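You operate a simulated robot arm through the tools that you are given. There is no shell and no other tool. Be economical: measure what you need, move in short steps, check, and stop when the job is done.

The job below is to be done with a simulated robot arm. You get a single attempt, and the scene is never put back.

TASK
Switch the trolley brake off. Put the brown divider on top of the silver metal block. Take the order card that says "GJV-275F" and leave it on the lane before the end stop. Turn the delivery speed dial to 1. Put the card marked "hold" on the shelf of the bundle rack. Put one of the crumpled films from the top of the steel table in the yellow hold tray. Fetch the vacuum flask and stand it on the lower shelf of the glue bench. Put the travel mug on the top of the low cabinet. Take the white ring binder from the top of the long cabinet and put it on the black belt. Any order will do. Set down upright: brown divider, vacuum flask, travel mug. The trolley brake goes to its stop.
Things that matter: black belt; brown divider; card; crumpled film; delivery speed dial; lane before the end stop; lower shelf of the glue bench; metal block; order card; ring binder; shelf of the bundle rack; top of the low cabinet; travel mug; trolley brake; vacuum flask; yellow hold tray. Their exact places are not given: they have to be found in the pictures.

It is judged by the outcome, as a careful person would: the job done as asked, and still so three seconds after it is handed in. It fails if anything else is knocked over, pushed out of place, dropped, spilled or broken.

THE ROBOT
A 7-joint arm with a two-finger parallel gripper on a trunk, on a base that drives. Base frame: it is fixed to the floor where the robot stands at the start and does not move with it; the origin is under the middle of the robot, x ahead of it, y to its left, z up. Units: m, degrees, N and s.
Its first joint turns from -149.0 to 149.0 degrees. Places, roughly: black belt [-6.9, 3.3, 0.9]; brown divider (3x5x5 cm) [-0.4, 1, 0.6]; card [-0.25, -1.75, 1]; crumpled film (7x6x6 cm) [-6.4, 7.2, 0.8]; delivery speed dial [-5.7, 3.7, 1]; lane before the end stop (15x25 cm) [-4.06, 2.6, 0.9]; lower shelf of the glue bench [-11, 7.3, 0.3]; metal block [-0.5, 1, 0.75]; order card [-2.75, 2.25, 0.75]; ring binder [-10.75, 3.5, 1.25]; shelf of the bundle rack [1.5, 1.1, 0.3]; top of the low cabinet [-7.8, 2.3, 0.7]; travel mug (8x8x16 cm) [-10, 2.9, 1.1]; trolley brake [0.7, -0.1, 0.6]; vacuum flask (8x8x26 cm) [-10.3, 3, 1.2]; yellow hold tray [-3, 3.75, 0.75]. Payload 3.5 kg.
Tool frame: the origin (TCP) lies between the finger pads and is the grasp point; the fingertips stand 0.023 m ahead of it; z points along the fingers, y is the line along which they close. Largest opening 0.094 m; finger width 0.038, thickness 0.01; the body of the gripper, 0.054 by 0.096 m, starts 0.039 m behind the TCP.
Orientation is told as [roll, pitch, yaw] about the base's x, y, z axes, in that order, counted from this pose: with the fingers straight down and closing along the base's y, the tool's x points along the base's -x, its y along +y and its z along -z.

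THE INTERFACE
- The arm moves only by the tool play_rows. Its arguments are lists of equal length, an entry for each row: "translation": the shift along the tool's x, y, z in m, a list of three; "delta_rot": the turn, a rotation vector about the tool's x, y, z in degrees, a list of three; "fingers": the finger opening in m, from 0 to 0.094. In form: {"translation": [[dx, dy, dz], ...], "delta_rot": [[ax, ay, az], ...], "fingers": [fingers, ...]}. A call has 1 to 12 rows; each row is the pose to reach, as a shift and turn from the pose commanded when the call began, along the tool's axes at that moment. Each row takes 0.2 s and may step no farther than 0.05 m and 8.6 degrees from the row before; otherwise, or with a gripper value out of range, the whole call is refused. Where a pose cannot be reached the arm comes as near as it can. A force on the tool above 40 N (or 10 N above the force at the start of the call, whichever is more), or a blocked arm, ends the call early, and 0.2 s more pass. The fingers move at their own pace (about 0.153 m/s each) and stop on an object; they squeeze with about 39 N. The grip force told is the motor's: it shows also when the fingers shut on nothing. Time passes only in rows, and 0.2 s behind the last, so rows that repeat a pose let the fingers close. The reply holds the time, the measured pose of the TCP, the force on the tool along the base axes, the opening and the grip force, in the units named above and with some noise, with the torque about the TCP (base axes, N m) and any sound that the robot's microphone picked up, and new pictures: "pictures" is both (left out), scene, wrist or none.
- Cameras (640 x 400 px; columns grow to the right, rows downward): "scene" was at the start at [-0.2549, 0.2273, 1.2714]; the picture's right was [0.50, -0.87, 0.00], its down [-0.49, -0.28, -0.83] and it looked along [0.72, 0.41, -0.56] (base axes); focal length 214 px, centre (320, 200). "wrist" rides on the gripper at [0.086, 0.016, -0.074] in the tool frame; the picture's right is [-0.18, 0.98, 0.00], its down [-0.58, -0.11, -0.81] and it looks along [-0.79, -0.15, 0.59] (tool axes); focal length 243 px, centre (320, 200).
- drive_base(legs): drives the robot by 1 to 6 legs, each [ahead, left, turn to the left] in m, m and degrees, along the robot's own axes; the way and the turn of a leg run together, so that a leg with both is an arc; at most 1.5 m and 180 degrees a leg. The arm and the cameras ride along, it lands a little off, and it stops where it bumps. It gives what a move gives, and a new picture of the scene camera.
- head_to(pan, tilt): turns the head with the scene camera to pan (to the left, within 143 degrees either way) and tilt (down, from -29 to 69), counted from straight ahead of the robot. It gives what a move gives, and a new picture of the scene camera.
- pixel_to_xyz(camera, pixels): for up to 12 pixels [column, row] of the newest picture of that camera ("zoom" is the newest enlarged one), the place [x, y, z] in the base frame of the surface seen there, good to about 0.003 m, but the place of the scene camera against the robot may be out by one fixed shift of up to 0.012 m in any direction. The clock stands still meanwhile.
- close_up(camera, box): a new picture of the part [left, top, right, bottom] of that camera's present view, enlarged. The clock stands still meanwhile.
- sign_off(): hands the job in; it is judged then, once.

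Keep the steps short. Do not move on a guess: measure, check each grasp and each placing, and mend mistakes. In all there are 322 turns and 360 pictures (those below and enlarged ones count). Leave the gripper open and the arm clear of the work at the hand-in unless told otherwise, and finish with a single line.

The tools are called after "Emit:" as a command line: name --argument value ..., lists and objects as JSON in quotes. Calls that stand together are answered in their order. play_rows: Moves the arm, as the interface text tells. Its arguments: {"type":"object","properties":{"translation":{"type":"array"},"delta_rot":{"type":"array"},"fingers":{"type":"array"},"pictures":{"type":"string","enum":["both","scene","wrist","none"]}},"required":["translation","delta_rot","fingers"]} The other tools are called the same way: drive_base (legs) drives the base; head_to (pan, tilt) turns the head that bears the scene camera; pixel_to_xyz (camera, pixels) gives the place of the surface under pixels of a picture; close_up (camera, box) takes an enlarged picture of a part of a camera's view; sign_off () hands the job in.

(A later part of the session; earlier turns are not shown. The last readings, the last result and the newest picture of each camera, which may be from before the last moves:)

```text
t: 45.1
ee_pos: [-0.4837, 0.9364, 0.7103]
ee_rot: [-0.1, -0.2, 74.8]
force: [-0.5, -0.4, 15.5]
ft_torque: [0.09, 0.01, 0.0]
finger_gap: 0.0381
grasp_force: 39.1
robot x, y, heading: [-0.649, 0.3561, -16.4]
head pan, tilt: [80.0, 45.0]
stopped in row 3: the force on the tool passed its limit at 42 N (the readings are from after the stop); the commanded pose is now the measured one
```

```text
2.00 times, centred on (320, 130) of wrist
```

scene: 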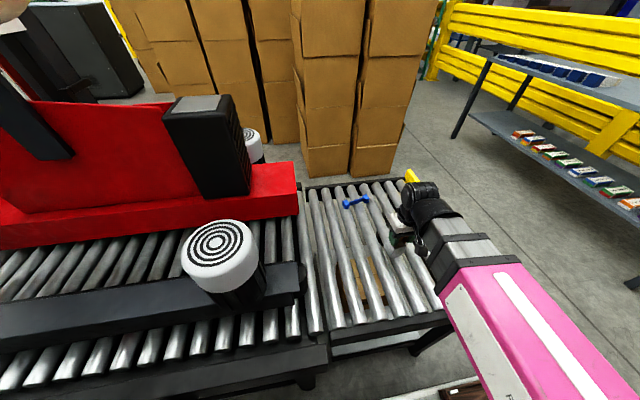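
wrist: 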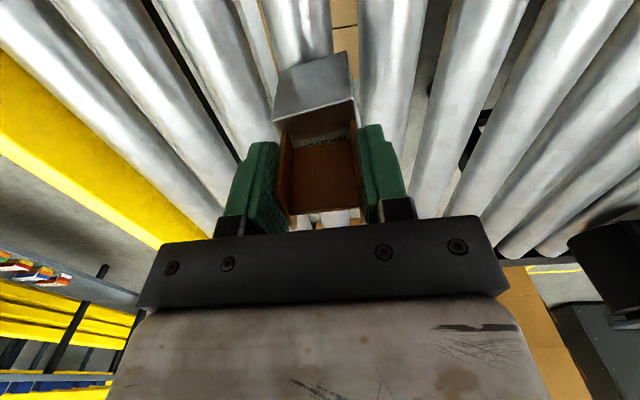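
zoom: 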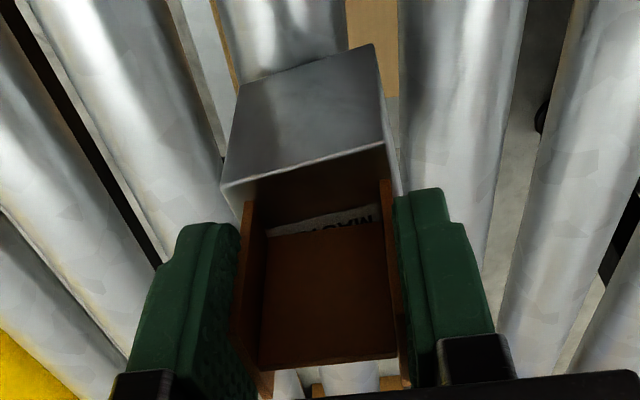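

Contact made. Raise a hair to relieve force, open, and withdraw straight up.

Emit:
play_rows --translation '[[0, 0, -0.0005], [0, 0, -0.0005], [0, 0, -0.0005], [0, 0, -0.03], [0, 0, -0.07], [0, 0, -0.11]]' --delta_rot '[[0, 0, 0], [0, 0, 0], [0, 0, 0], [0, 0, 0], [0, 0, 0], [0, 0, 0]]' --fingers '[0.05, 0.07, 0.085, 0.094, 0.094, 0.094]'

Emit:
close_up --camera "scene" --box '[360, 190, 430, 260]'

```text
t: 46.5
ee_pos: [-0.4835, 0.9379, 0.8195]
ee_rot: [-0.1, -0.1, 74.9]
force: [0.2, -0.1, 0.2]
ft_torque: [0.03, -0.02, 0.01]
finger_gap: 0.0939
grasp_force: 0.1
robot x, y, heading: [-0.6508, 0.3565, -16.7]
head pan, tilt: [80.0, 45.0]
```

scene: 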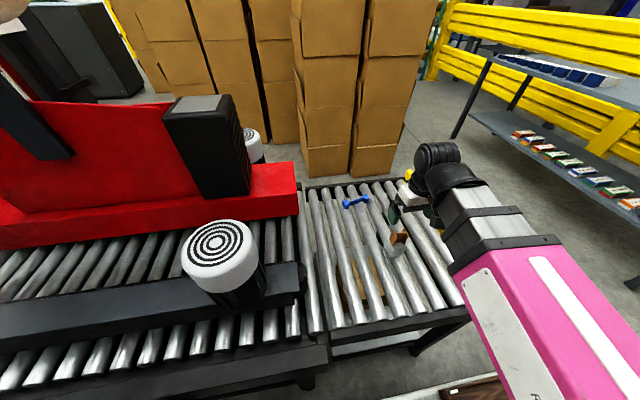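
wrist: 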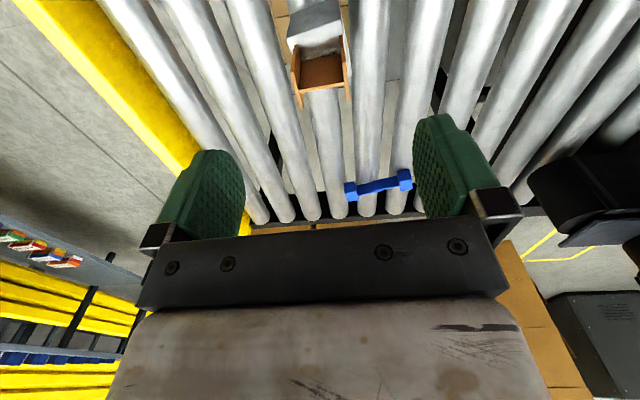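

```text
5.71 times, centred on (395, 225) of scene
```

zoom: 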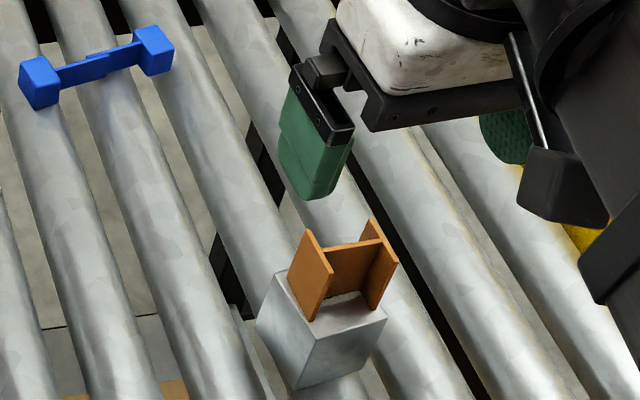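

Divider stands on the block. Now to the brake: I back off from the conveyor, turn so the arm stays on the robot's left side, and park near (0.30, 0.50) heading about -150°.

Emit:
drive_base --legs '[[0, -0.35, 0], [0, 0, -133.4]]'

Emit:
head_to --pan 140 --tilt 35

```text
t: 54.3
ee_pos: [-0.4401, -0.5012, 0.8204]
ee_rot: [-0.1, -0.1, -58.0]
force: [-0.5, -0.5, 0.4]
ft_torque: [0.03, 0.01, 0.0]
finger_gap: 0.0942
grasp_force: 0.1
robot x, y, heading: [-0.7507, 0.0158, -149.4]
head pan, tilt: [80.0, 45.0]
```

scene: 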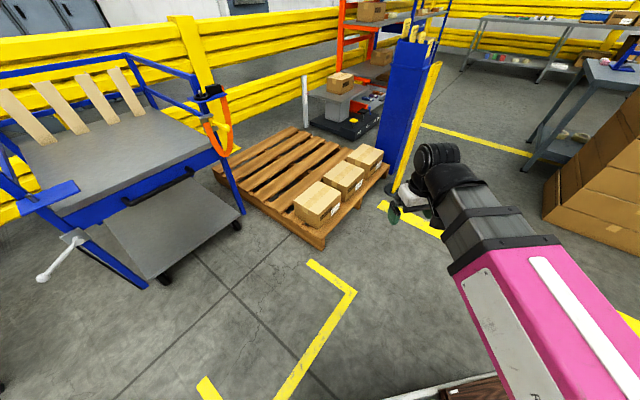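

```text
t: 55.6
ee_pos: [-0.4404, -0.5013, 0.8211]
ee_rot: [-0.1, -0.1, -58.0]
force: [-0.7, 1.1, -0.6]
ft_torque: [-0.01, -0.03, 0.0]
finger_gap: 0.0941
grasp_force: 0.0
robot x, y, heading: [-0.7516, 0.0115, -149.5]
head pan, tilt: [140.0, 35.0]
```

scene: 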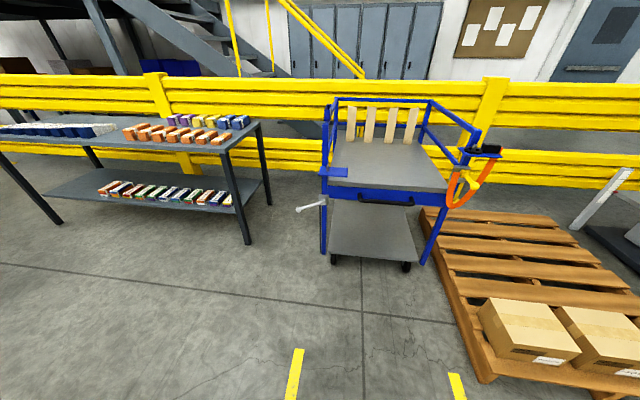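

Emit:
close_up --camera "scene" --box '[285, 185, 365, 275]'

Emit:
pixel_to_xyz --camera "scene" --pixels '[[247, 240], [60, 220], [323, 250], [333, 262], [265, 130], [225, 150], [10, 140]]'

```text
4.44 times, centred on (325, 230) of scene
```

zoom: 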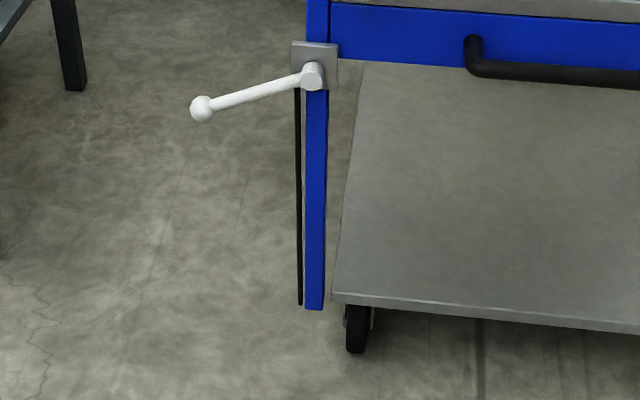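

```text
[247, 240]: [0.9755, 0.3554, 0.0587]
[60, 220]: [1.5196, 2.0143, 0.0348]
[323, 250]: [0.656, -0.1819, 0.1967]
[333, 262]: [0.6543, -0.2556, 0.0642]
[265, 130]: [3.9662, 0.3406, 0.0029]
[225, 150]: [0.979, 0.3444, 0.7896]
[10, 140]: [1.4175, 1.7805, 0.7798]
```

Emit:
drive_base --legs '[[0, 0.113, 0], [-1.155, 0, 0]]'

Emit:
head_to --pan 100 --tilt 45

```text
t: 62.3
ee_pos: [0.6202, -0.0013, 0.8184]
ee_rot: [-0.1, -0.1, -57.6]
force: [0.0, -0.3, 0.2]
ft_torque: [0.03, 0.01, -0.05]
finger_gap: 0.0939
grasp_force: 0.3
robot x, y, heading: [0.2994, 0.5144, -149.1]
head pan, tilt: [140.0, 35.0]
```

scene: 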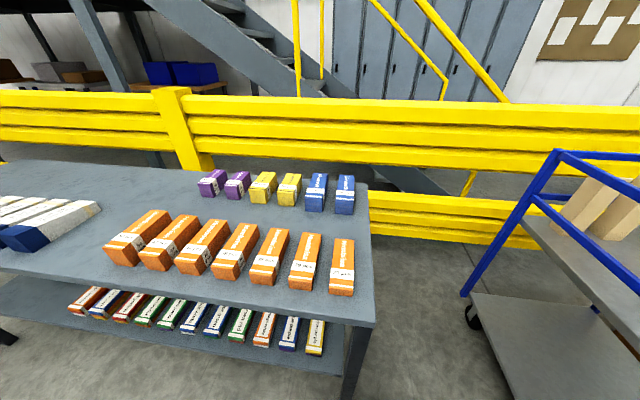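

```text
t: 63.4
ee_pos: [0.6196, -0.0017, 0.8198]
ee_rot: [-0.1, -0.1, -57.6]
force: [0.8, 0.4, -0.7]
ft_torque: [0.0, 0.01, 0.02]
finger_gap: 0.0941
grasp_force: 0.1
robot x, y, heading: [0.3018, 0.5121, -149.0]
head pan, tilt: [100.0, 45.0]
```

scene: 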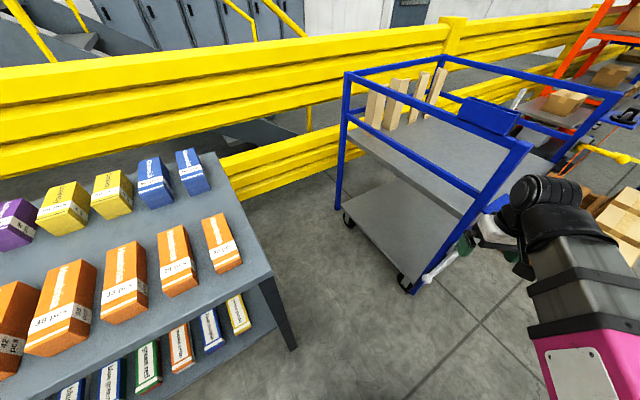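

The gripper is above the lever. Rotate so the fingers close along the trolley's front normal (yaw -111°) and centre above the ball.

Emit:
play_rows --translation '[[-0.007, 0.0035, 0], [-0.014, 0.007, 0], [-0.021, 0.0105, 0], [-0.028, 0.014, 0], [-0.035, 0.0175, 0], [-0.042, 0.021, 0.02], [-0.0479, 0.0245, 0.06]]' --delta_rot '[[0, 0, 7.6], [0, 0, 15.2], [0, 0, 22.9], [0, 0, 30.5], [0, 0, 38.1], [0, 0, 45.8], [0, 0, 53.4]]' --fingers '[0.094, 0.094, 0.094, 0.094, 0.094, 0.094, 0.094]'

```text
t: 65.0
ee_pos: [0.666, -0.029, 0.7592]
ee_rot: [0.1, -0.1, -111.0]
force: [-0.6, -0.8, -0.5]
ft_torque: [0.01, -0.02, 0.02]
finger_gap: 0.0942
grasp_force: 0.1
robot x, y, heading: [0.3017, 0.5141, -149.0]
head pan, tilt: [100.0, 45.0]
```

scene: 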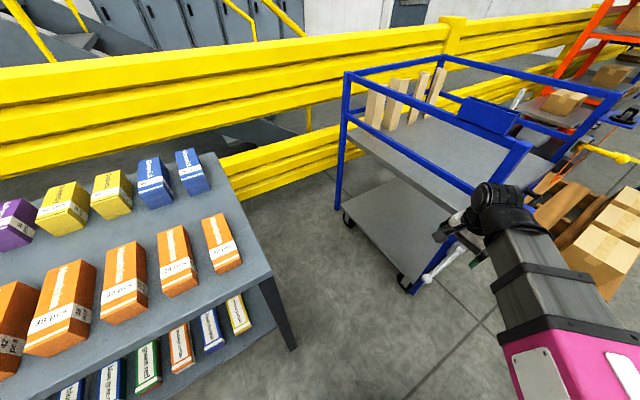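
wrist: 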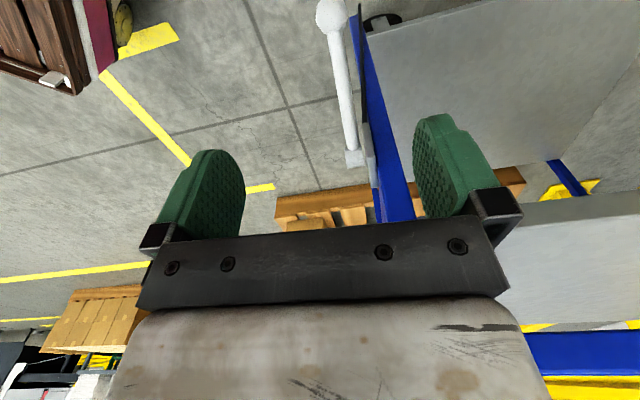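

Emit:
close_up --camera "wrist" --box '[260, 0, 460, 230]'

Emit:
pixel_to_xyz --camera "wrist" --pixels '[[330, 15], [340, 70], [347, 120], [350, 145], [353, 160], [375, 160], [400, 200]]'

```text
1.74 times, centred on (360, 115) of wrist
```

zoom: 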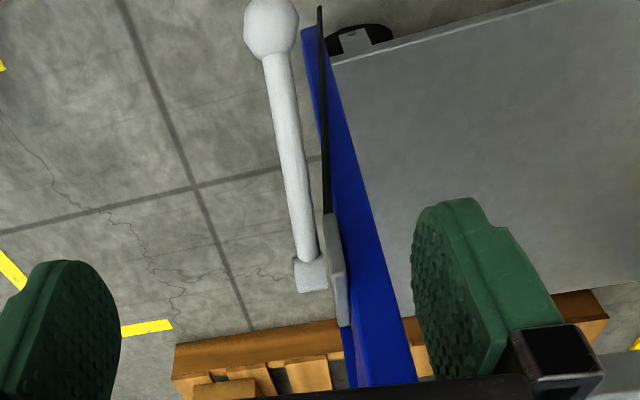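

```text
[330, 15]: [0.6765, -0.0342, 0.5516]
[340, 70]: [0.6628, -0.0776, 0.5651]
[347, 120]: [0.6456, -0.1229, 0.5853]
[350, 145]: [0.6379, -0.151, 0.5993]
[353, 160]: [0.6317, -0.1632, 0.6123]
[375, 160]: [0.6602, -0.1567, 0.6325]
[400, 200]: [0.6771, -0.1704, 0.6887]
```

Ball centre about (0.674, -0.036, 0.543), pivot about (0.633, -0.16, 0.60). Lower over the ball and grip it.

Emit:
play_rows --translation '[[-0.0027, 0.0096, 0.04], [-0.0027, 0.0096, 0.085], [-0.0027, 0.0096, 0.13], [-0.0027, 0.0096, 0.175], [-0.0027, 0.0096, 0.212], [-0.0027, 0.0096, 0.212], [-0.0027, 0.0096, 0.212], [-0.0027, 0.0096, 0.212]]' --delta_rot '[[0, 0, -3], [0, 0, -3], [0, 0, -3], [0, 0, -3], [0, 0, -3], [0, 0, -3], [0, 0, -3], [0, 0, -3]]' --fingers '[0.094, 0.094, 0.094, 0.094, 0.094, 0.05, 0.01, 0.01]'

```text
t: 66.8
ee_pos: [0.6747, -0.0349, 0.5495]
ee_rot: [0.3, -0.1, -108.0]
force: [20.8, -3.4, -4.8]
ft_torque: [0.3, -0.45, 0.03]
finger_gap: 0.0325
grasp_force: 44.7
robot x, y, heading: [0.3029, 0.5143, -148.9]
head pan, tilt: [100.0, 45.0]
```

scene: 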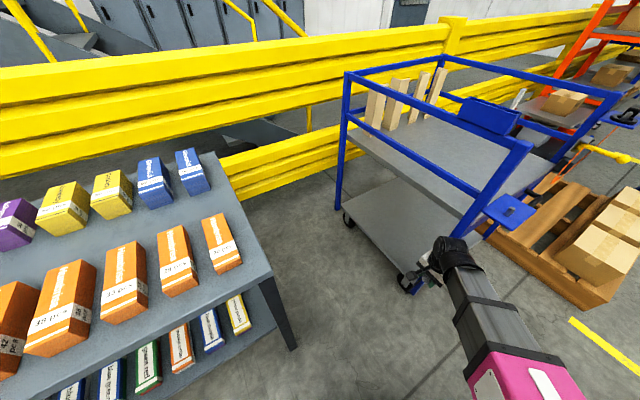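
wrist: 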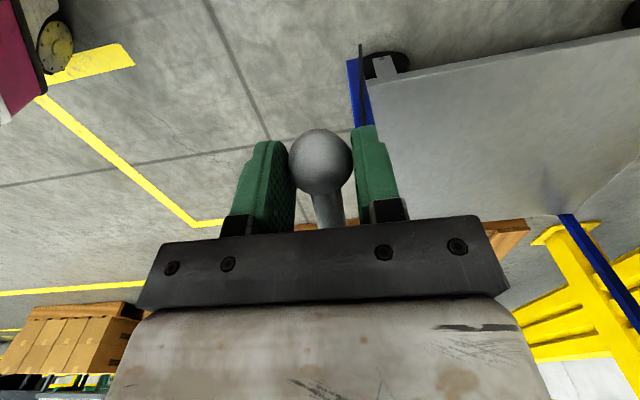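

Ball gripped (0.0325). Test moving up along the arc by ~10°.

Emit:
play_rows --translation '[[0, 0.003, 0], [0.0046, 0.003, -0.0116], [0.0082, 0.003, -0.0236]]' --delta_rot '[[0, 0, 0], [0, 0, 0], [0, 0, 0]]' --fingers '[0.01, 0.01, 0.01]'

```text
t: 67.6
ee_pos: [0.6785, -0.0275, 0.5721]
ee_rot: [-0.1, 0.0, -107.9]
force: [-8.2, 3.9, -9.8]
ft_torque: [1.19, -0.32, 0.03]
finger_gap: 0.0329
grasp_force: 45.0
robot x, y, heading: [0.3019, 0.5166, -149.1]
head pan, tilt: [100.0, 45.0]
```

scene: 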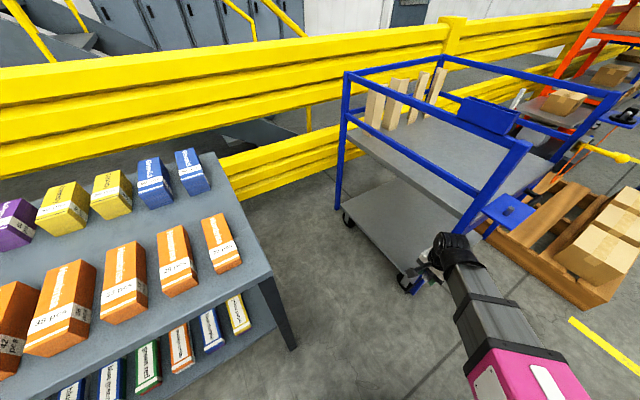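
wrist: 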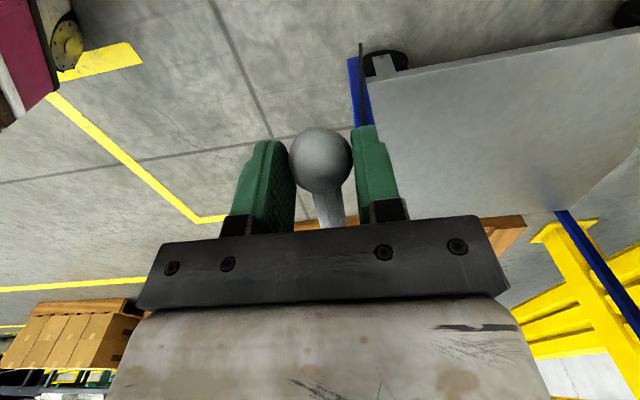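

It moves freely upward. Continue along the arc to about +22°.

Emit:
play_rows --translation '[[0.0028, 0, -0.0147], [0.0041, 0, -0.0296], [0.0039, 0, -0.0446], [0.002, 0, -0.0594], [-0.0013, 0, -0.074], [-0.0062, 0, -0.0882]]' --delta_rot '[[0, 0, 0], [0, 0, 0], [0, 0, 0], [0, 0, 0], [0, 0, 0], [0, 0, 0]]' --fingers '[0.01, 0.01, 0.01, 0.01, 0.01, 0.01]'

```text
t: 69.0
ee_pos: [0.678, -0.0313, 0.661]
ee_rot: [-0.1, 0.2, -108.0]
force: [-13.9, 24.7, -0.8]
ft_torque: [1.37, -0.18, -0.04]
finger_gap: 0.033
grasp_force: 45.3
robot x, y, heading: [0.3053, 0.5139, -149.0]
head pan, tilt: [100.0, 45.0]
```

scene: 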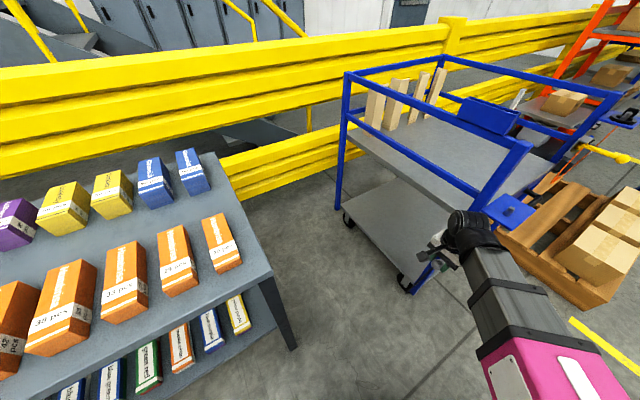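
wrist: 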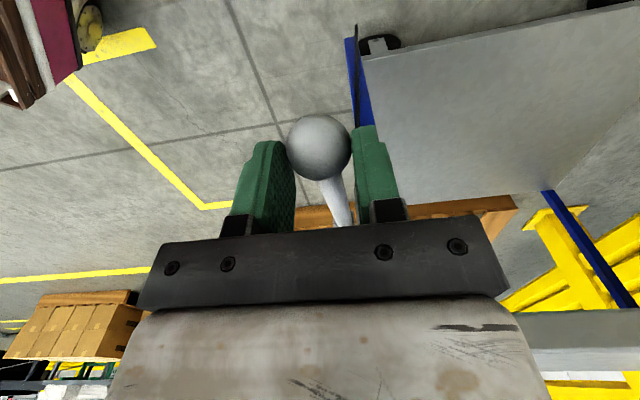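

Some side/outward force; I relieve it and continue a bit.

Emit:
play_rows --translation '[[0.006, -0.003, 0], [0.0, -0.003, -0.0135], [-0.006, -0.003, -0.0264], [-0.014, -0.003, -0.0383]]' --delta_rot '[[0, 0, 0], [0, 0, 0], [0, 0, 0], [0, 0, 0]]' --fingers '[0.01, 0.01, 0.01, 0.01]'

```text
t: 70.0
ee_pos: [0.6721, -0.0465, 0.6992]
ee_rot: [0.2, 0.0, -107.9]
force: [5.8, 6.3, -5.9]
ft_torque: [1.3, -0.53, -0.04]
finger_gap: 0.0331
grasp_force: 45.0
robot x, y, heading: [0.3029, 0.5104, -149.0]
head pan, tilt: [100.0, 45.0]
```

scene: 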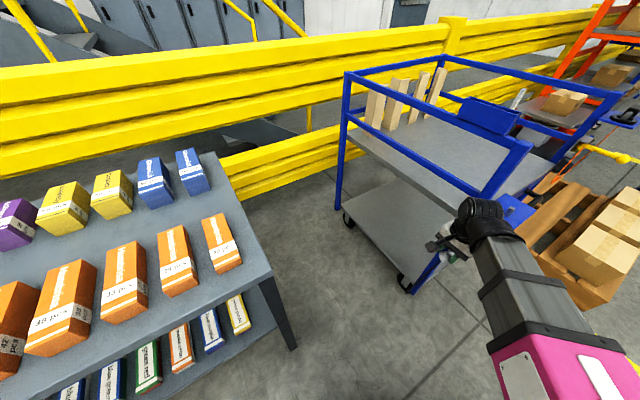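
wrist: 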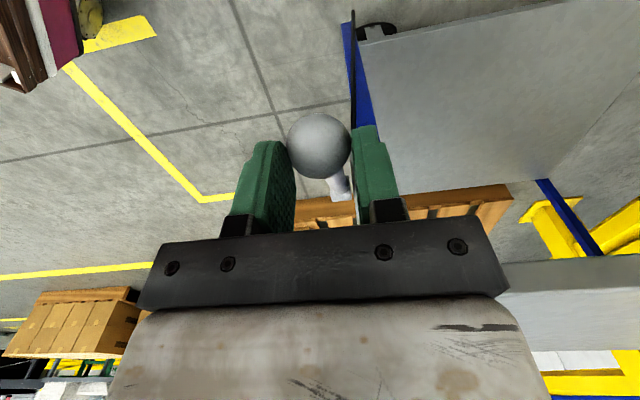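

No stop yet (~40°). Continue while leaning the gripper outward away from the trolley post.

Emit:
play_rows --translation '[[-0.005, 0.001, -0.005], [-0.0102, 0.001, -0.011], [-0.0158, 0.001, -0.0162], [-0.0215, 0.001, -0.0208], [-0.0275, 0.001, -0.0253], [-0.0337, 0.001, -0.0294]]' --delta_rot '[[0, -6, 0], [0, -12, 0], [0, -18, 0], [0, -24, 0], [0, -30, 0], [0, -36, 0]]' --fingers '[0.01, 0.01, 0.01, 0.01, 0.01, 0.01]'

```text
t: 71.4
ee_pos: [0.6596, -0.0805, 0.7286]
ee_rot: [0.1, -36.6, -107.9]
force: [-2.9, 1.2, 1.5]
ft_torque: [0.02, -0.17, 0.13]
finger_gap: 0.0213
grasp_force: 11.6
robot x, y, heading: [0.3046, 0.5099, -149.1]
head pan, tilt: [100.0, 45.0]
```

scene: 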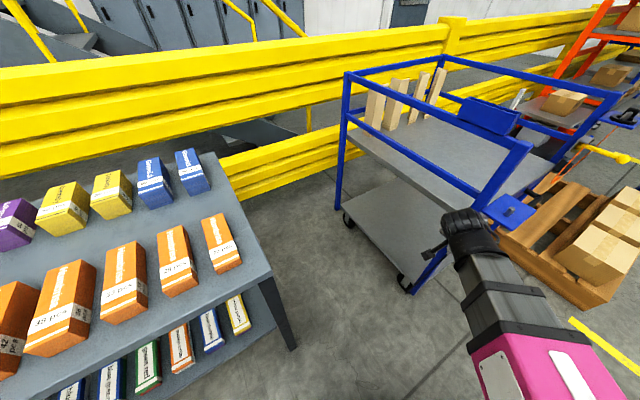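
wrist: 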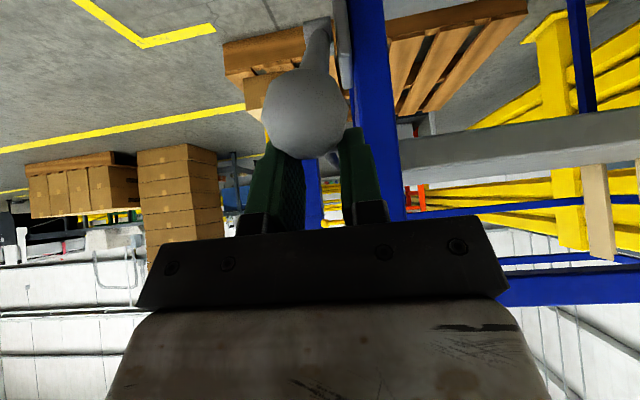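

Emit:
pixel_to_xyz --camera "wrist" --pixels '[[303, 110], [318, 50], [318, 25], [280, 100], [330, 120]]'

Emit:
play_rows --translation '[[0, 0, 0], [0, 0, -0.03], [0, 0, -0.06]]' --delta_rot '[[0, 0, 0], [0, 0, 0], [0, 0, 0]]' --fingers '[0.09, 0.09, 0.09]'

```text
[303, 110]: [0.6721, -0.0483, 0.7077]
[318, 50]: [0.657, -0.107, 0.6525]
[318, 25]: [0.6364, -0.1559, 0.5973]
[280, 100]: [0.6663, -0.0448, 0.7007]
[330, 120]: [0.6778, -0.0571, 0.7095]
```

```text
t: 72.2
ee_pos: [0.6722, -0.046, 0.7764]
ee_rot: [0.1, -36.2, -108.0]
force: [-0.6, 0.2, -0.3]
ft_torque: [0.02, -0.01, 0.01]
finger_gap: 0.0901
grasp_force: 0.1
robot x, y, heading: [0.3011, 0.5087, -149.3]
head pan, tilt: [100.0, 45.0]
```

scene: 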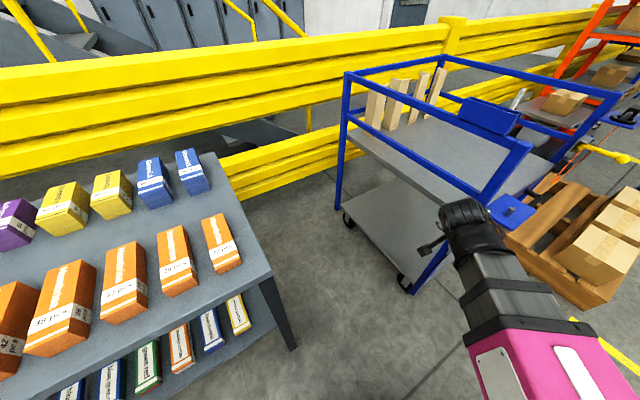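
wrist: 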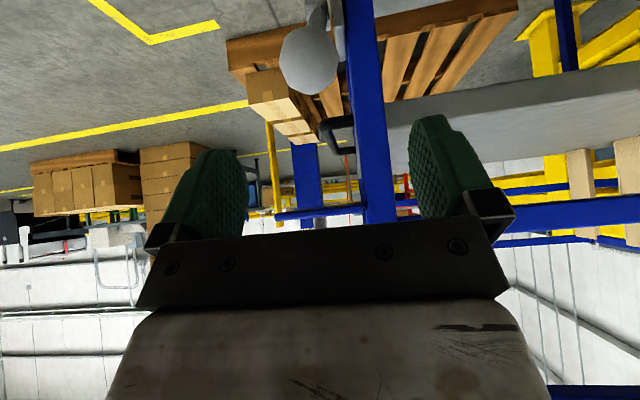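

Emit:
pixel_to_xyz --camera "wrist" --pixels '[[310, 60], [319, 15], [316, 25], [310, 45], [310, 80]]'

Emit:
close_up --camera "wrist" --box '[240, 0, 400, 120]'

```text
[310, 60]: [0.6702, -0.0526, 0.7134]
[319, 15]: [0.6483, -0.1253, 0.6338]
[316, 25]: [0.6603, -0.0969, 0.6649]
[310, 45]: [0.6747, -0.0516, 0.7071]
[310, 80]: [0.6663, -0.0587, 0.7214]
```

```text
3.33 times, centred on (320, 60) of wrist
```

zoom: 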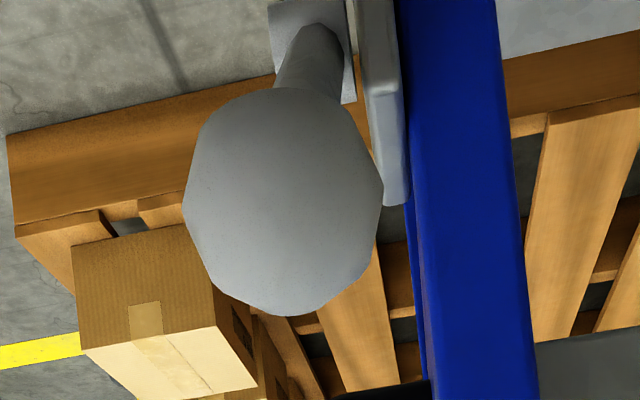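

Lever now at about +45° (from -24°). I'll re-grip the ball and pull along the tangent to check whether this is the stop.

Emit:
play_rows --translation '[[0.0287, -0.001, 0.0], [0.0287, -0.001, 0.04], [0.0287, -0.001, 0.074], [0.0287, -0.001, 0.074], [0.0287, -0.001, 0.074], [0.0287, -0.001, 0.074]]' --delta_rot '[[0, 0, 0], [0, 0, 0], [0, 0, 0], [0, 0, 0], [0, 0, 0], [0, 0, 0]]' --fingers '[0.09, 0.09, 0.09, 0.05, 0.01, 0.01]'

```text
t: 73.6
ee_pos: [0.6653, -0.0637, 0.6984]
ee_rot: [0.0, -36.1, -108.1]
force: [4.3, -1.7, -2.6]
ft_torque: [0.19, -0.18, 0.12]
finger_gap: 0.0329
grasp_force: 44.4
robot x, y, heading: [0.3061, 0.5131, -149.3]
head pan, tilt: [100.0, 45.0]
```

scene: 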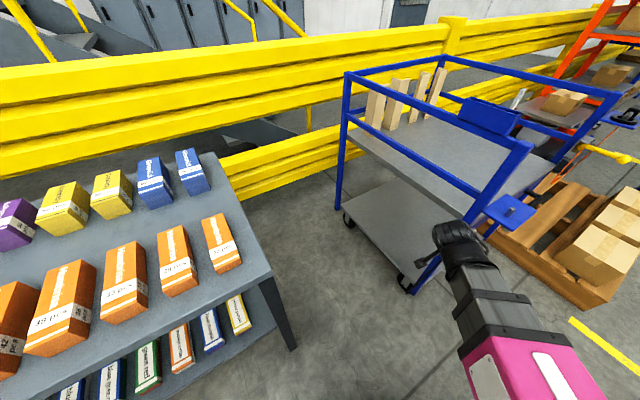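
wrist: 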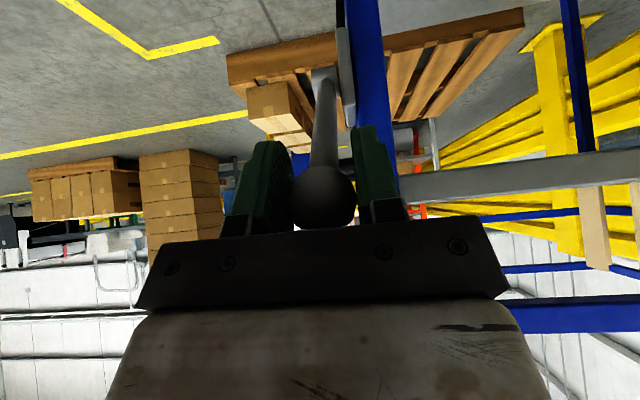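

Emit:
play_rows --translation '[[-0.004, 0, -0.0005], [-0.008, 0, -0.001], [-0.012, 0, -0.001], [-0.016, 0, -0.001]]' --delta_rot '[[0, 0, 0], [0, 0, 0], [0, 0, 0], [0, 0, 0]]' --fingers '[0.01, 0.01, 0.01, 0.01]'

```text
t: 74.5
ee_pos: [0.663, -0.0698, 0.7072]
ee_rot: [0.2, -35.8, -108.0]
force: [3.8, 6.1, -10.4]
ft_torque: [-0.8, 0.27, 0.01]
finger_gap: 0.033
grasp_force: 45.5
robot x, y, heading: [0.3058, 0.5141, -148.8]
head pan, tilt: [100.0, 45.0]
stopped in row 4: the force on the tool passed its limit at 40 N (the readings are from after the stop); the commanded pose is now the measured one
```

scene: 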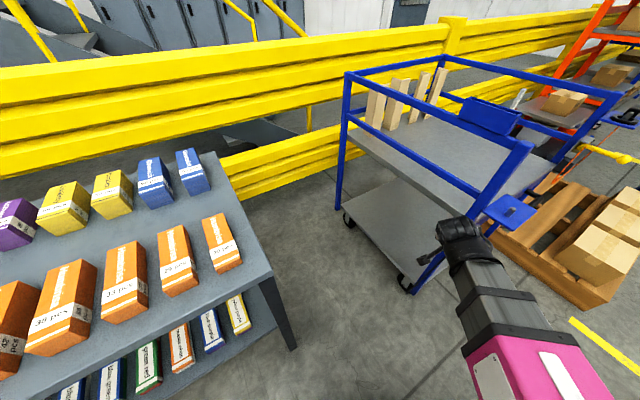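
wrist: 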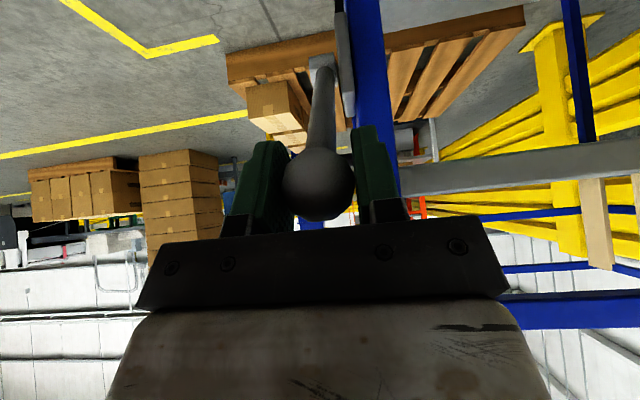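

Blocked at 40 N: this is the stop (~+47°). Release and back away, then check the lever stays.

Emit:
play_rows --translation '[[0, 0, 0], [0, 0, 0], [0, 0, -0.02], [0, 0, -0.06], [0, 0, -0.1], [0, 0, -0.14], [0, 0, -0.18]]' --delta_rot '[[0, 0, 0], [0, 0, 0], [0, 0, 0], [0, 0, 0], [0, 0, 0], [0, 0, 0], [0, 0, 0]]' --fingers '[0.06, 0.09, 0.09, 0.09, 0.09, 0.09, 0.09]' --pictures "wrist"

Emit:
close_up --camera "wrist" --box '[240, 0, 400, 120]'

```text
t: 76.1
ee_pos: [0.6963, 0.0317, 0.8506]
ee_rot: [0.0, -35.9, -108.1]
force: [0.2, 0.7, -0.3]
ft_torque: [0.0, 0.04, 0.02]
finger_gap: 0.09
grasp_force: 0.0
robot x, y, heading: [0.3029, 0.5127, -149.3]
head pan, tilt: [100.0, 45.0]
```

wrist: 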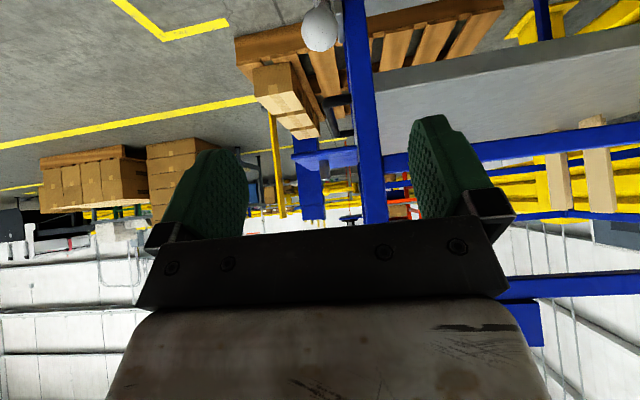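

```text
3.33 times, centred on (320, 60) of wrist
```

zoom: 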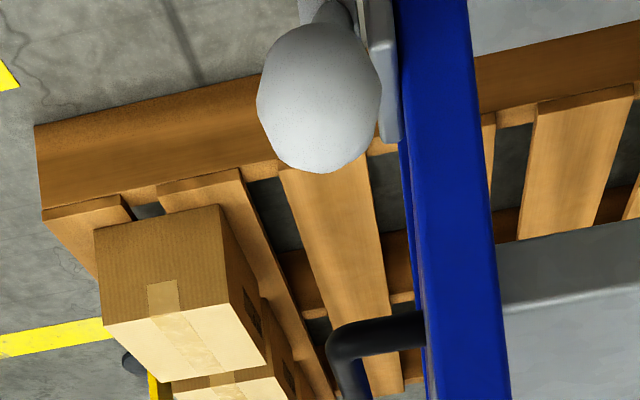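

Emit:
pixel_to_xyz --camera "wrist" --pixels '[[319, 25], [322, 3], [319, 8]]'

Emit:
head_to --pan 60 --tilt 20

```text
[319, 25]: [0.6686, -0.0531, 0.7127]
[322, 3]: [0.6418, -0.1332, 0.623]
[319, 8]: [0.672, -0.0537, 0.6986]
```

```text
t: 77.2
ee_pos: [0.6959, 0.0308, 0.8505]
ee_rot: [0.1, -35.9, -108.0]
force: [0.4, -0.1, -0.3]
ft_torque: [0.02, -0.01, 0.01]
finger_gap: 0.0898
grasp_force: 0.1
robot x, y, heading: [0.3049, 0.5137, -148.8]
head pan, tilt: [60.0, 20.0]
```

scene: 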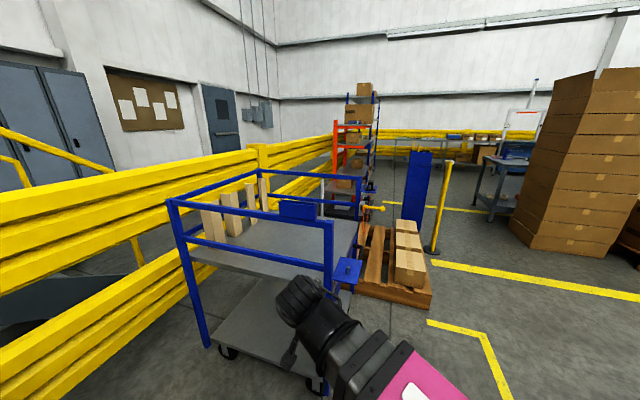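

Emit:
pixel_to_xyz --camera "scene" --pixels '[[420, 160], [412, 240], [445, 170], [432, 250], [408, 240], [500, 180], [520, 190]]'

Emit:
close_up --camera "scene" --box '[330, 120, 470, 260]'

```text
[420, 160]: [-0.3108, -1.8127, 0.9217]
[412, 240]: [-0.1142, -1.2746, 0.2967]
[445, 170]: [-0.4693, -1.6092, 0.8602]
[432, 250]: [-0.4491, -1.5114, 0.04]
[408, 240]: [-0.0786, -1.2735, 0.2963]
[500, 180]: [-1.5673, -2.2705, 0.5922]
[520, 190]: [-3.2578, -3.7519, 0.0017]
```

```text
2.86 times, centred on (400, 190) of scene
```

zoom: 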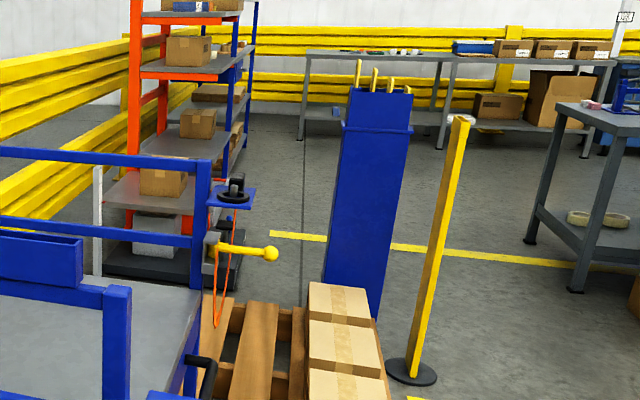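

Next the "hold" card, near the blue column at (-0.31,-1.81). Drive ahead to its open side and look.

Emit:
drive_base --legs '[[1.45, 0, 0], [0.5, 0.5, 0]]'

Emit:
head_to --pan 110 --tilt 25

```text
t: 87.8
ee_pos: [-0.7624, -1.399, 0.85]
ee_rot: [0.1, -35.8, -110.2]
force: [0.3, 0.1, -0.6]
ft_torque: [-0.02, -0.03, 0.01]
finger_gap: 0.0901
grasp_force: 0.0
robot x, y, heading: [-1.1345, -0.9047, -150.9]
head pan, tilt: [60.0, 20.0]
```

scene: 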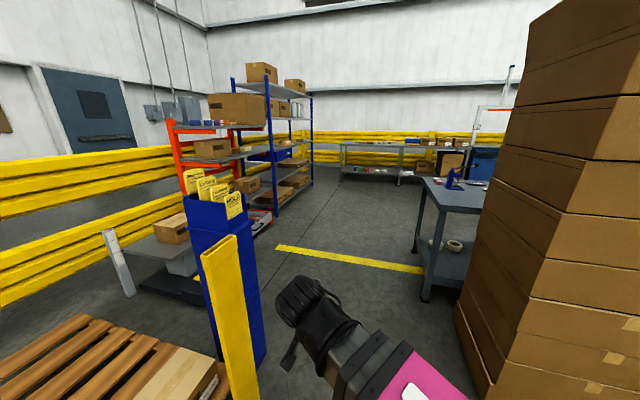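

```text
t: 89.0
ee_pos: [-0.7625, -1.3995, 0.8503]
ee_rot: [0.1, -36.0, -110.2]
force: [-0.5, -0.2, 0.6]
ft_torque: [0.02, 0.03, 0.03]
finger_gap: 0.0902
grasp_force: 0.0
robot x, y, heading: [-1.1359, -0.9006, -151.2]
head pan, tilt: [110.0, 25.0]
```

scene: 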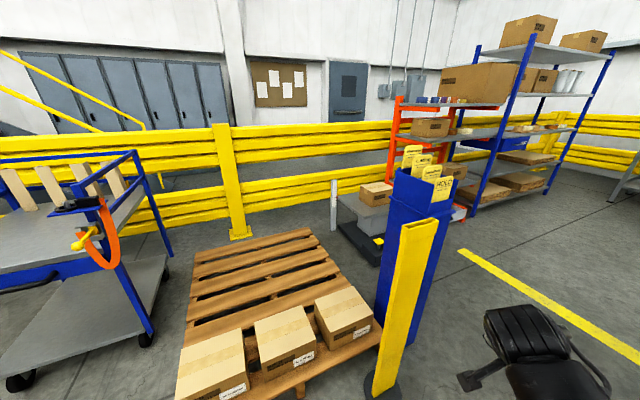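

Emit:
close_up --camera "scene" --box '[380, 130, 470, 230]'

Emit:
pixel_to_xyz --camera "scene" --pixels '[[441, 190], [431, 175], [422, 163], [411, 153], [398, 175], [455, 205], [425, 220], [445, 170]]'

```text
4.00 times, centred on (425, 180) of scene
```

zoom: 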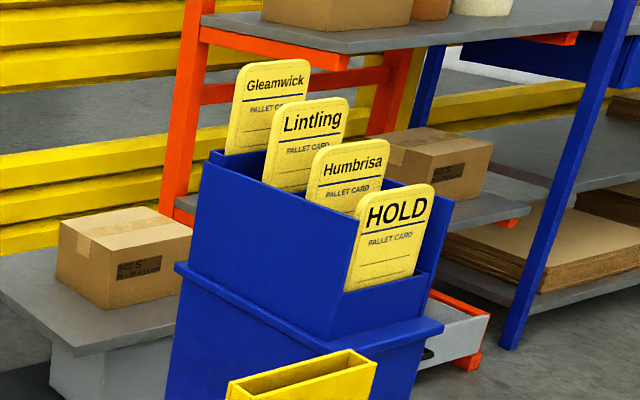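

```text
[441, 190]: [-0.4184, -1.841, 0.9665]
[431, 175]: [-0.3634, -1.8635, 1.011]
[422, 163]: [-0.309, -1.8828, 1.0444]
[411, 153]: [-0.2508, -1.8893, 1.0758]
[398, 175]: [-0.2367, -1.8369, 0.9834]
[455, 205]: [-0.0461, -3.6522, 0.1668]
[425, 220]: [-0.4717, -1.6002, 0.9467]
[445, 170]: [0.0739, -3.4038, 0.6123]
```

HOLD card is in the nearest slot. Measure its edges.

Emit:
pixel_to_xyz --camera "zoom" --pixels '[[395, 188], [366, 200], [430, 192], [350, 285], [418, 270], [385, 265], [395, 210], [346, 145], [380, 190], [320, 230], [360, 210], [410, 330]]'

```text
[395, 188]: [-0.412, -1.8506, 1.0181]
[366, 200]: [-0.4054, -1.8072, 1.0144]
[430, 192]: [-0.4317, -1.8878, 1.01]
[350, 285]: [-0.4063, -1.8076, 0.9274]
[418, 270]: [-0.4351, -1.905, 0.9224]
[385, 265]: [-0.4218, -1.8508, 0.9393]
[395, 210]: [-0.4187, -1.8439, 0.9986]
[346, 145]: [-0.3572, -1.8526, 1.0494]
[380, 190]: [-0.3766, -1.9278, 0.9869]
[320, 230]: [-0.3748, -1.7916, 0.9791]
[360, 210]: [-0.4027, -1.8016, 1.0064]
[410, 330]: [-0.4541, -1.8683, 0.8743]
```

Emit:
head_to --pan 50 --tilt 40

Emit:
pixel_to_xyz --camera "scene" --pixels '[[320, 300], [400, 380], [250, 200], [220, 250], [450, 250], [300, 150], [350, 350], [380, 200]]'

```text
t: 90.3
ee_pos: [-0.762, -1.3986, 0.85]
ee_rot: [0.2, -35.9, -110.2]
force: [-0.2, 0.2, 0.1]
ft_torque: [0.0, -0.04, -0.02]
finger_gap: 0.09
grasp_force: 0.1
robot x, y, heading: [-1.1333, -0.9025, -151.1]
head pan, tilt: [50.0, 40.0]
```

scene: 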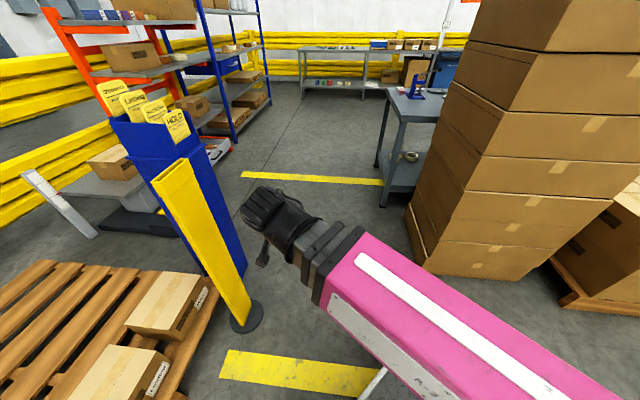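

```text
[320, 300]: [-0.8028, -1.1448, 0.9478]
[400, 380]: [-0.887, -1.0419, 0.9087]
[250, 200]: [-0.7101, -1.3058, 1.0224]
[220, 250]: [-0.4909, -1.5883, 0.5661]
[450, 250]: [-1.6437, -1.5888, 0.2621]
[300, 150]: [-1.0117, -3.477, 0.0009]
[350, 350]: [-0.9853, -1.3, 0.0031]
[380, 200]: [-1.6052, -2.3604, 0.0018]
```

Raise the arm to z 1.15 and untilt before turning (the yellow post top is ~0.95).

Emit:
play_rows --translation '[[-0.025, 0, -0.0345], [-0.05, 0, -0.069], [-0.075, 0, -0.1035], [-0.1, 0, -0.138], [-0.125, 0, -0.1725], [-0.15, 0, -0.207], [-0.176, 0, -0.243]]' --delta_rot '[[0, 5, 0], [0, 10, 0], [0, 15, 0], [0, 20, 0], [0, 25, 0], [0, 30, 0], [0, 36, 0]]' --fingers '[0.09, 0.09, 0.09, 0.08, 0.07, 0.06, 0.05]' --pictures "none"

Emit:
drive_base --legs '[[0, 0, 61], [0.85, 0, 0]]'

Emit:
head_to --pan 85 --tilt 30

```text
t: 91.9
ee_pos: [-0.7442, -1.4247, 1.0952]
ee_rot: [2.7, -1.9, -110.2]
force: [0.9, -0.5, -0.2]
ft_torque: [-0.01, 0.03, 0.01]
finger_gap: 0.05
grasp_force: 0.2
out of reach, approached as far as the arm can: row 6, 7
robot x, y, heading: [-1.1374, -0.9013, -151.0]
head pan, tilt: [50.0, 40.0]
```

```text
t: 99.2
ee_pos: [-0.499, -1.6868, 1.0943]
ee_rot: [2.7, -1.9, -50.2]
force: [0.3, 0.1, -0.6]
ft_torque: [0.02, 0.02, 0.03]
finger_gap: 0.05
grasp_force: 0.1
robot x, y, heading: [-1.1449, -1.7655, -91.0]
head pan, tilt: [50.0, 40.0]
```

scene: 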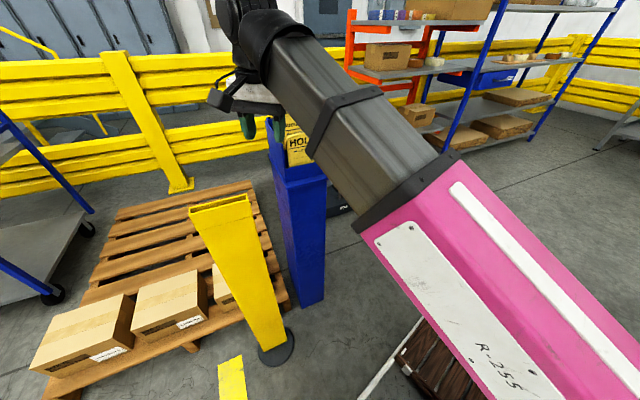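

```text
t: 100.2
ee_pos: [-0.5005, -1.6863, 1.0935]
ee_rot: [2.8, -2.1, -50.2]
force: [-0.1, 0.0, -0.5]
ft_torque: [0.02, 0.0, 0.01]
finger_gap: 0.0498
grasp_force: 0.0
robot x, y, heading: [-1.147, -1.7648, -91.2]
head pan, tilt: [85.0, 30.0]
```

scene: 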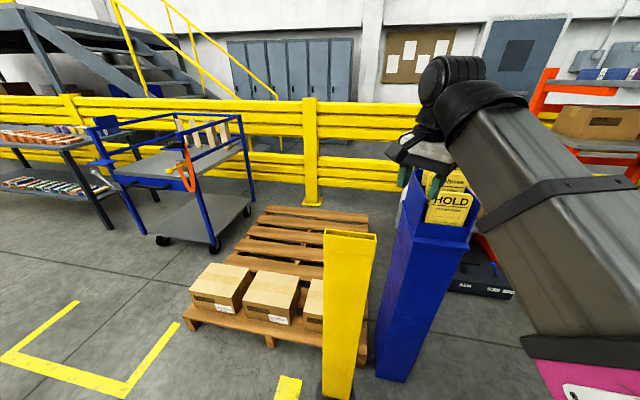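

Emit:
play_rows --translation '[[-0.02, -0.016, 0.012], [-0.0384, -0.032, 0.018]]' --delta_rot '[[2.7, 2.24, 0], [2.7, 2.24, 0]]' --fingers '[0.05, 0.05]' --pictures "none"

```text
t: 100.8
ee_pos: [-0.4932, -1.7354, 1.0635]
ee_rot: [0.5, -0.1, -50.2]
force: [-0.5, 0.2, -0.7]
ft_torque: [-0.02, 0.0, 0.0]
finger_gap: 0.0501
grasp_force: 0.1
out of reach, approached as far as the arm can: row 1, 2
robot x, y, heading: [-1.1435, -1.7664, -91.1]
head pan, tilt: [85.0, 30.0]
```

Pull the tool back west while turning it to yaw -107.5°, so the base can come closer (height limit).

Emit:
play_rows --translation '[[0.011, -0.013, 0], [0.022, -0.026, 0], [0.033, -0.039, 0], [0.044, -0.053, 0], [0.055, -0.066, 0], [0.066, -0.079, 0], [0.0768, -0.092, 0]]' --delta_rot '[[0, 0, 8.2], [0, 0, 16.4], [0, 0, 24.6], [0, 0, 32.8], [0, 0, 41], [0, 0, 49.2], [0, 0, 57.3]]' --fingers '[0.05, 0.05, 0.05, 0.05, 0.05, 0.05, 0.05]' --pictures "none"

Emit:
play_rows --translation '[[0, 0, -0.03], [0, 0, -0.06]]' --delta_rot '[[0, 0, 0], [0, 0, 0]]' --fingers '[0.05, 0.05]' --pictures "none"

Emit:
drive_base --legs '[[0, 0.12, 0]]'

```text
t: 102.4
ee_pos: [-0.5933, -1.7376, 1.0248]
ee_rot: [1.3, 0.7, -107.7]
force: [0.2, 0.0, 0.2]
ft_torque: [-0.03, -0.05, 0.03]
finger_gap: 0.0502
grasp_force: 0.1
out of reach, approached as far as the arm can: row 1, 2, 3, 4, 5, 6, 7
robot x, y, heading: [-1.144, -1.7651, -91.0]
head pan, tilt: [85.0, 30.0]
```

```text
t: 103.0
ee_pos: [-0.5686, -1.7387, 1.041]
ee_rot: [1.7, 0.8, -107.5]
force: [-0.1, -0.6, 0.5]
ft_torque: [0.0, 0.0, -0.03]
finger_gap: 0.0502
grasp_force: 0.1
out of reach, approached as far as the arm can: row 1, 2
robot x, y, heading: [-1.1512, -1.769, -91.0]
head pan, tilt: [85.0, 30.0]
```

```text
t: 104.2
ee_pos: [-0.4467, -1.7402, 1.0415]
ee_rot: [1.8, 0.8, -107.6]
force: [-0.6, -0.1, -0.5]
ft_torque: [-0.05, 0.01, 0.04]
finger_gap: 0.05
grasp_force: 0.1
robot x, y, heading: [-1.0274, -1.7649, -91.0]
head pan, tilt: [85.0, 30.0]
```

scene: 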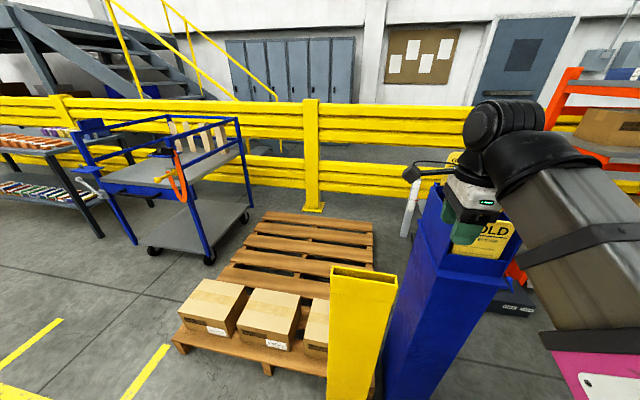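

Height limit grows with radius; shift base back west 6 cm so the card is at ~0.67 m.

Emit:
drive_base --legs '[[0, -0.06, 0]]'

Emit:
play_rows --translation '[[0.0, 0.03, -0.02], [0, 0.05, -0.03]]' --delta_rot '[[0, 0, 0], [0, 0, 0]]' --fingers '[0.05, 0.05]'

```text
t: 105.2
ee_pos: [-0.5064, -1.7384, 1.0406]
ee_rot: [1.8, 0.7, -107.5]
force: [-0.1, -0.7, -0.3]
ft_torque: [-0.02, -0.01, 0.0]
finger_gap: 0.05
grasp_force: 0.0
robot x, y, heading: [-1.0852, -1.7666, -91.4]
head pan, tilt: [85.0, 30.0]
```

scene: 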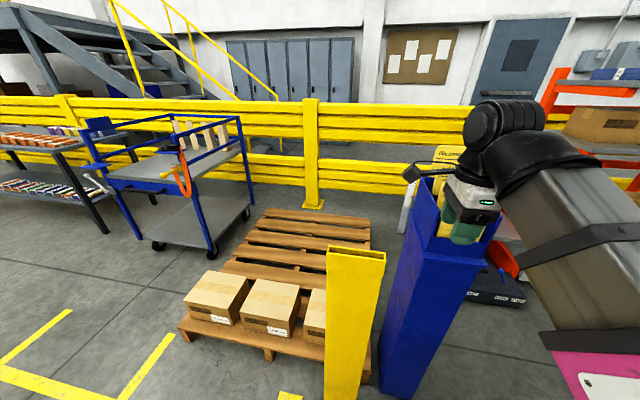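

```text
t: 105.8
ee_pos: [-0.4597, -1.7554, 1.0718]
ee_rot: [2.1, 0.8, -107.5]
force: [-0.2, -0.5, 0.2]
ft_torque: [0.02, -0.01, 0.01]
finger_gap: 0.05
grasp_force: 0.0
robot x, y, heading: [-1.0871, -1.7643, -90.9]
head pan, tilt: [85.0, 30.0]
```

scene: 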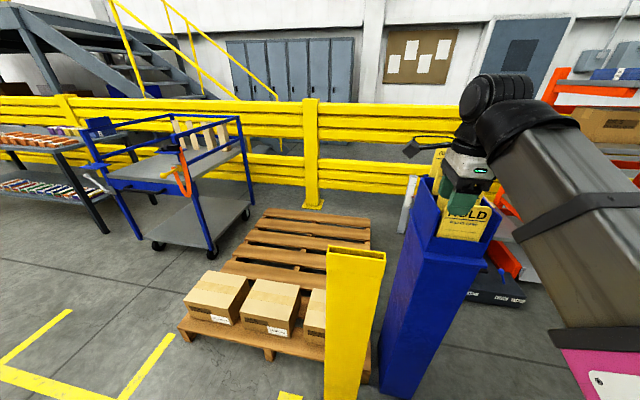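
wrist: 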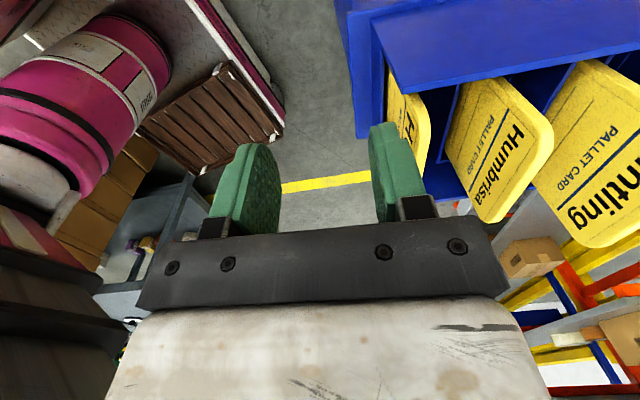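

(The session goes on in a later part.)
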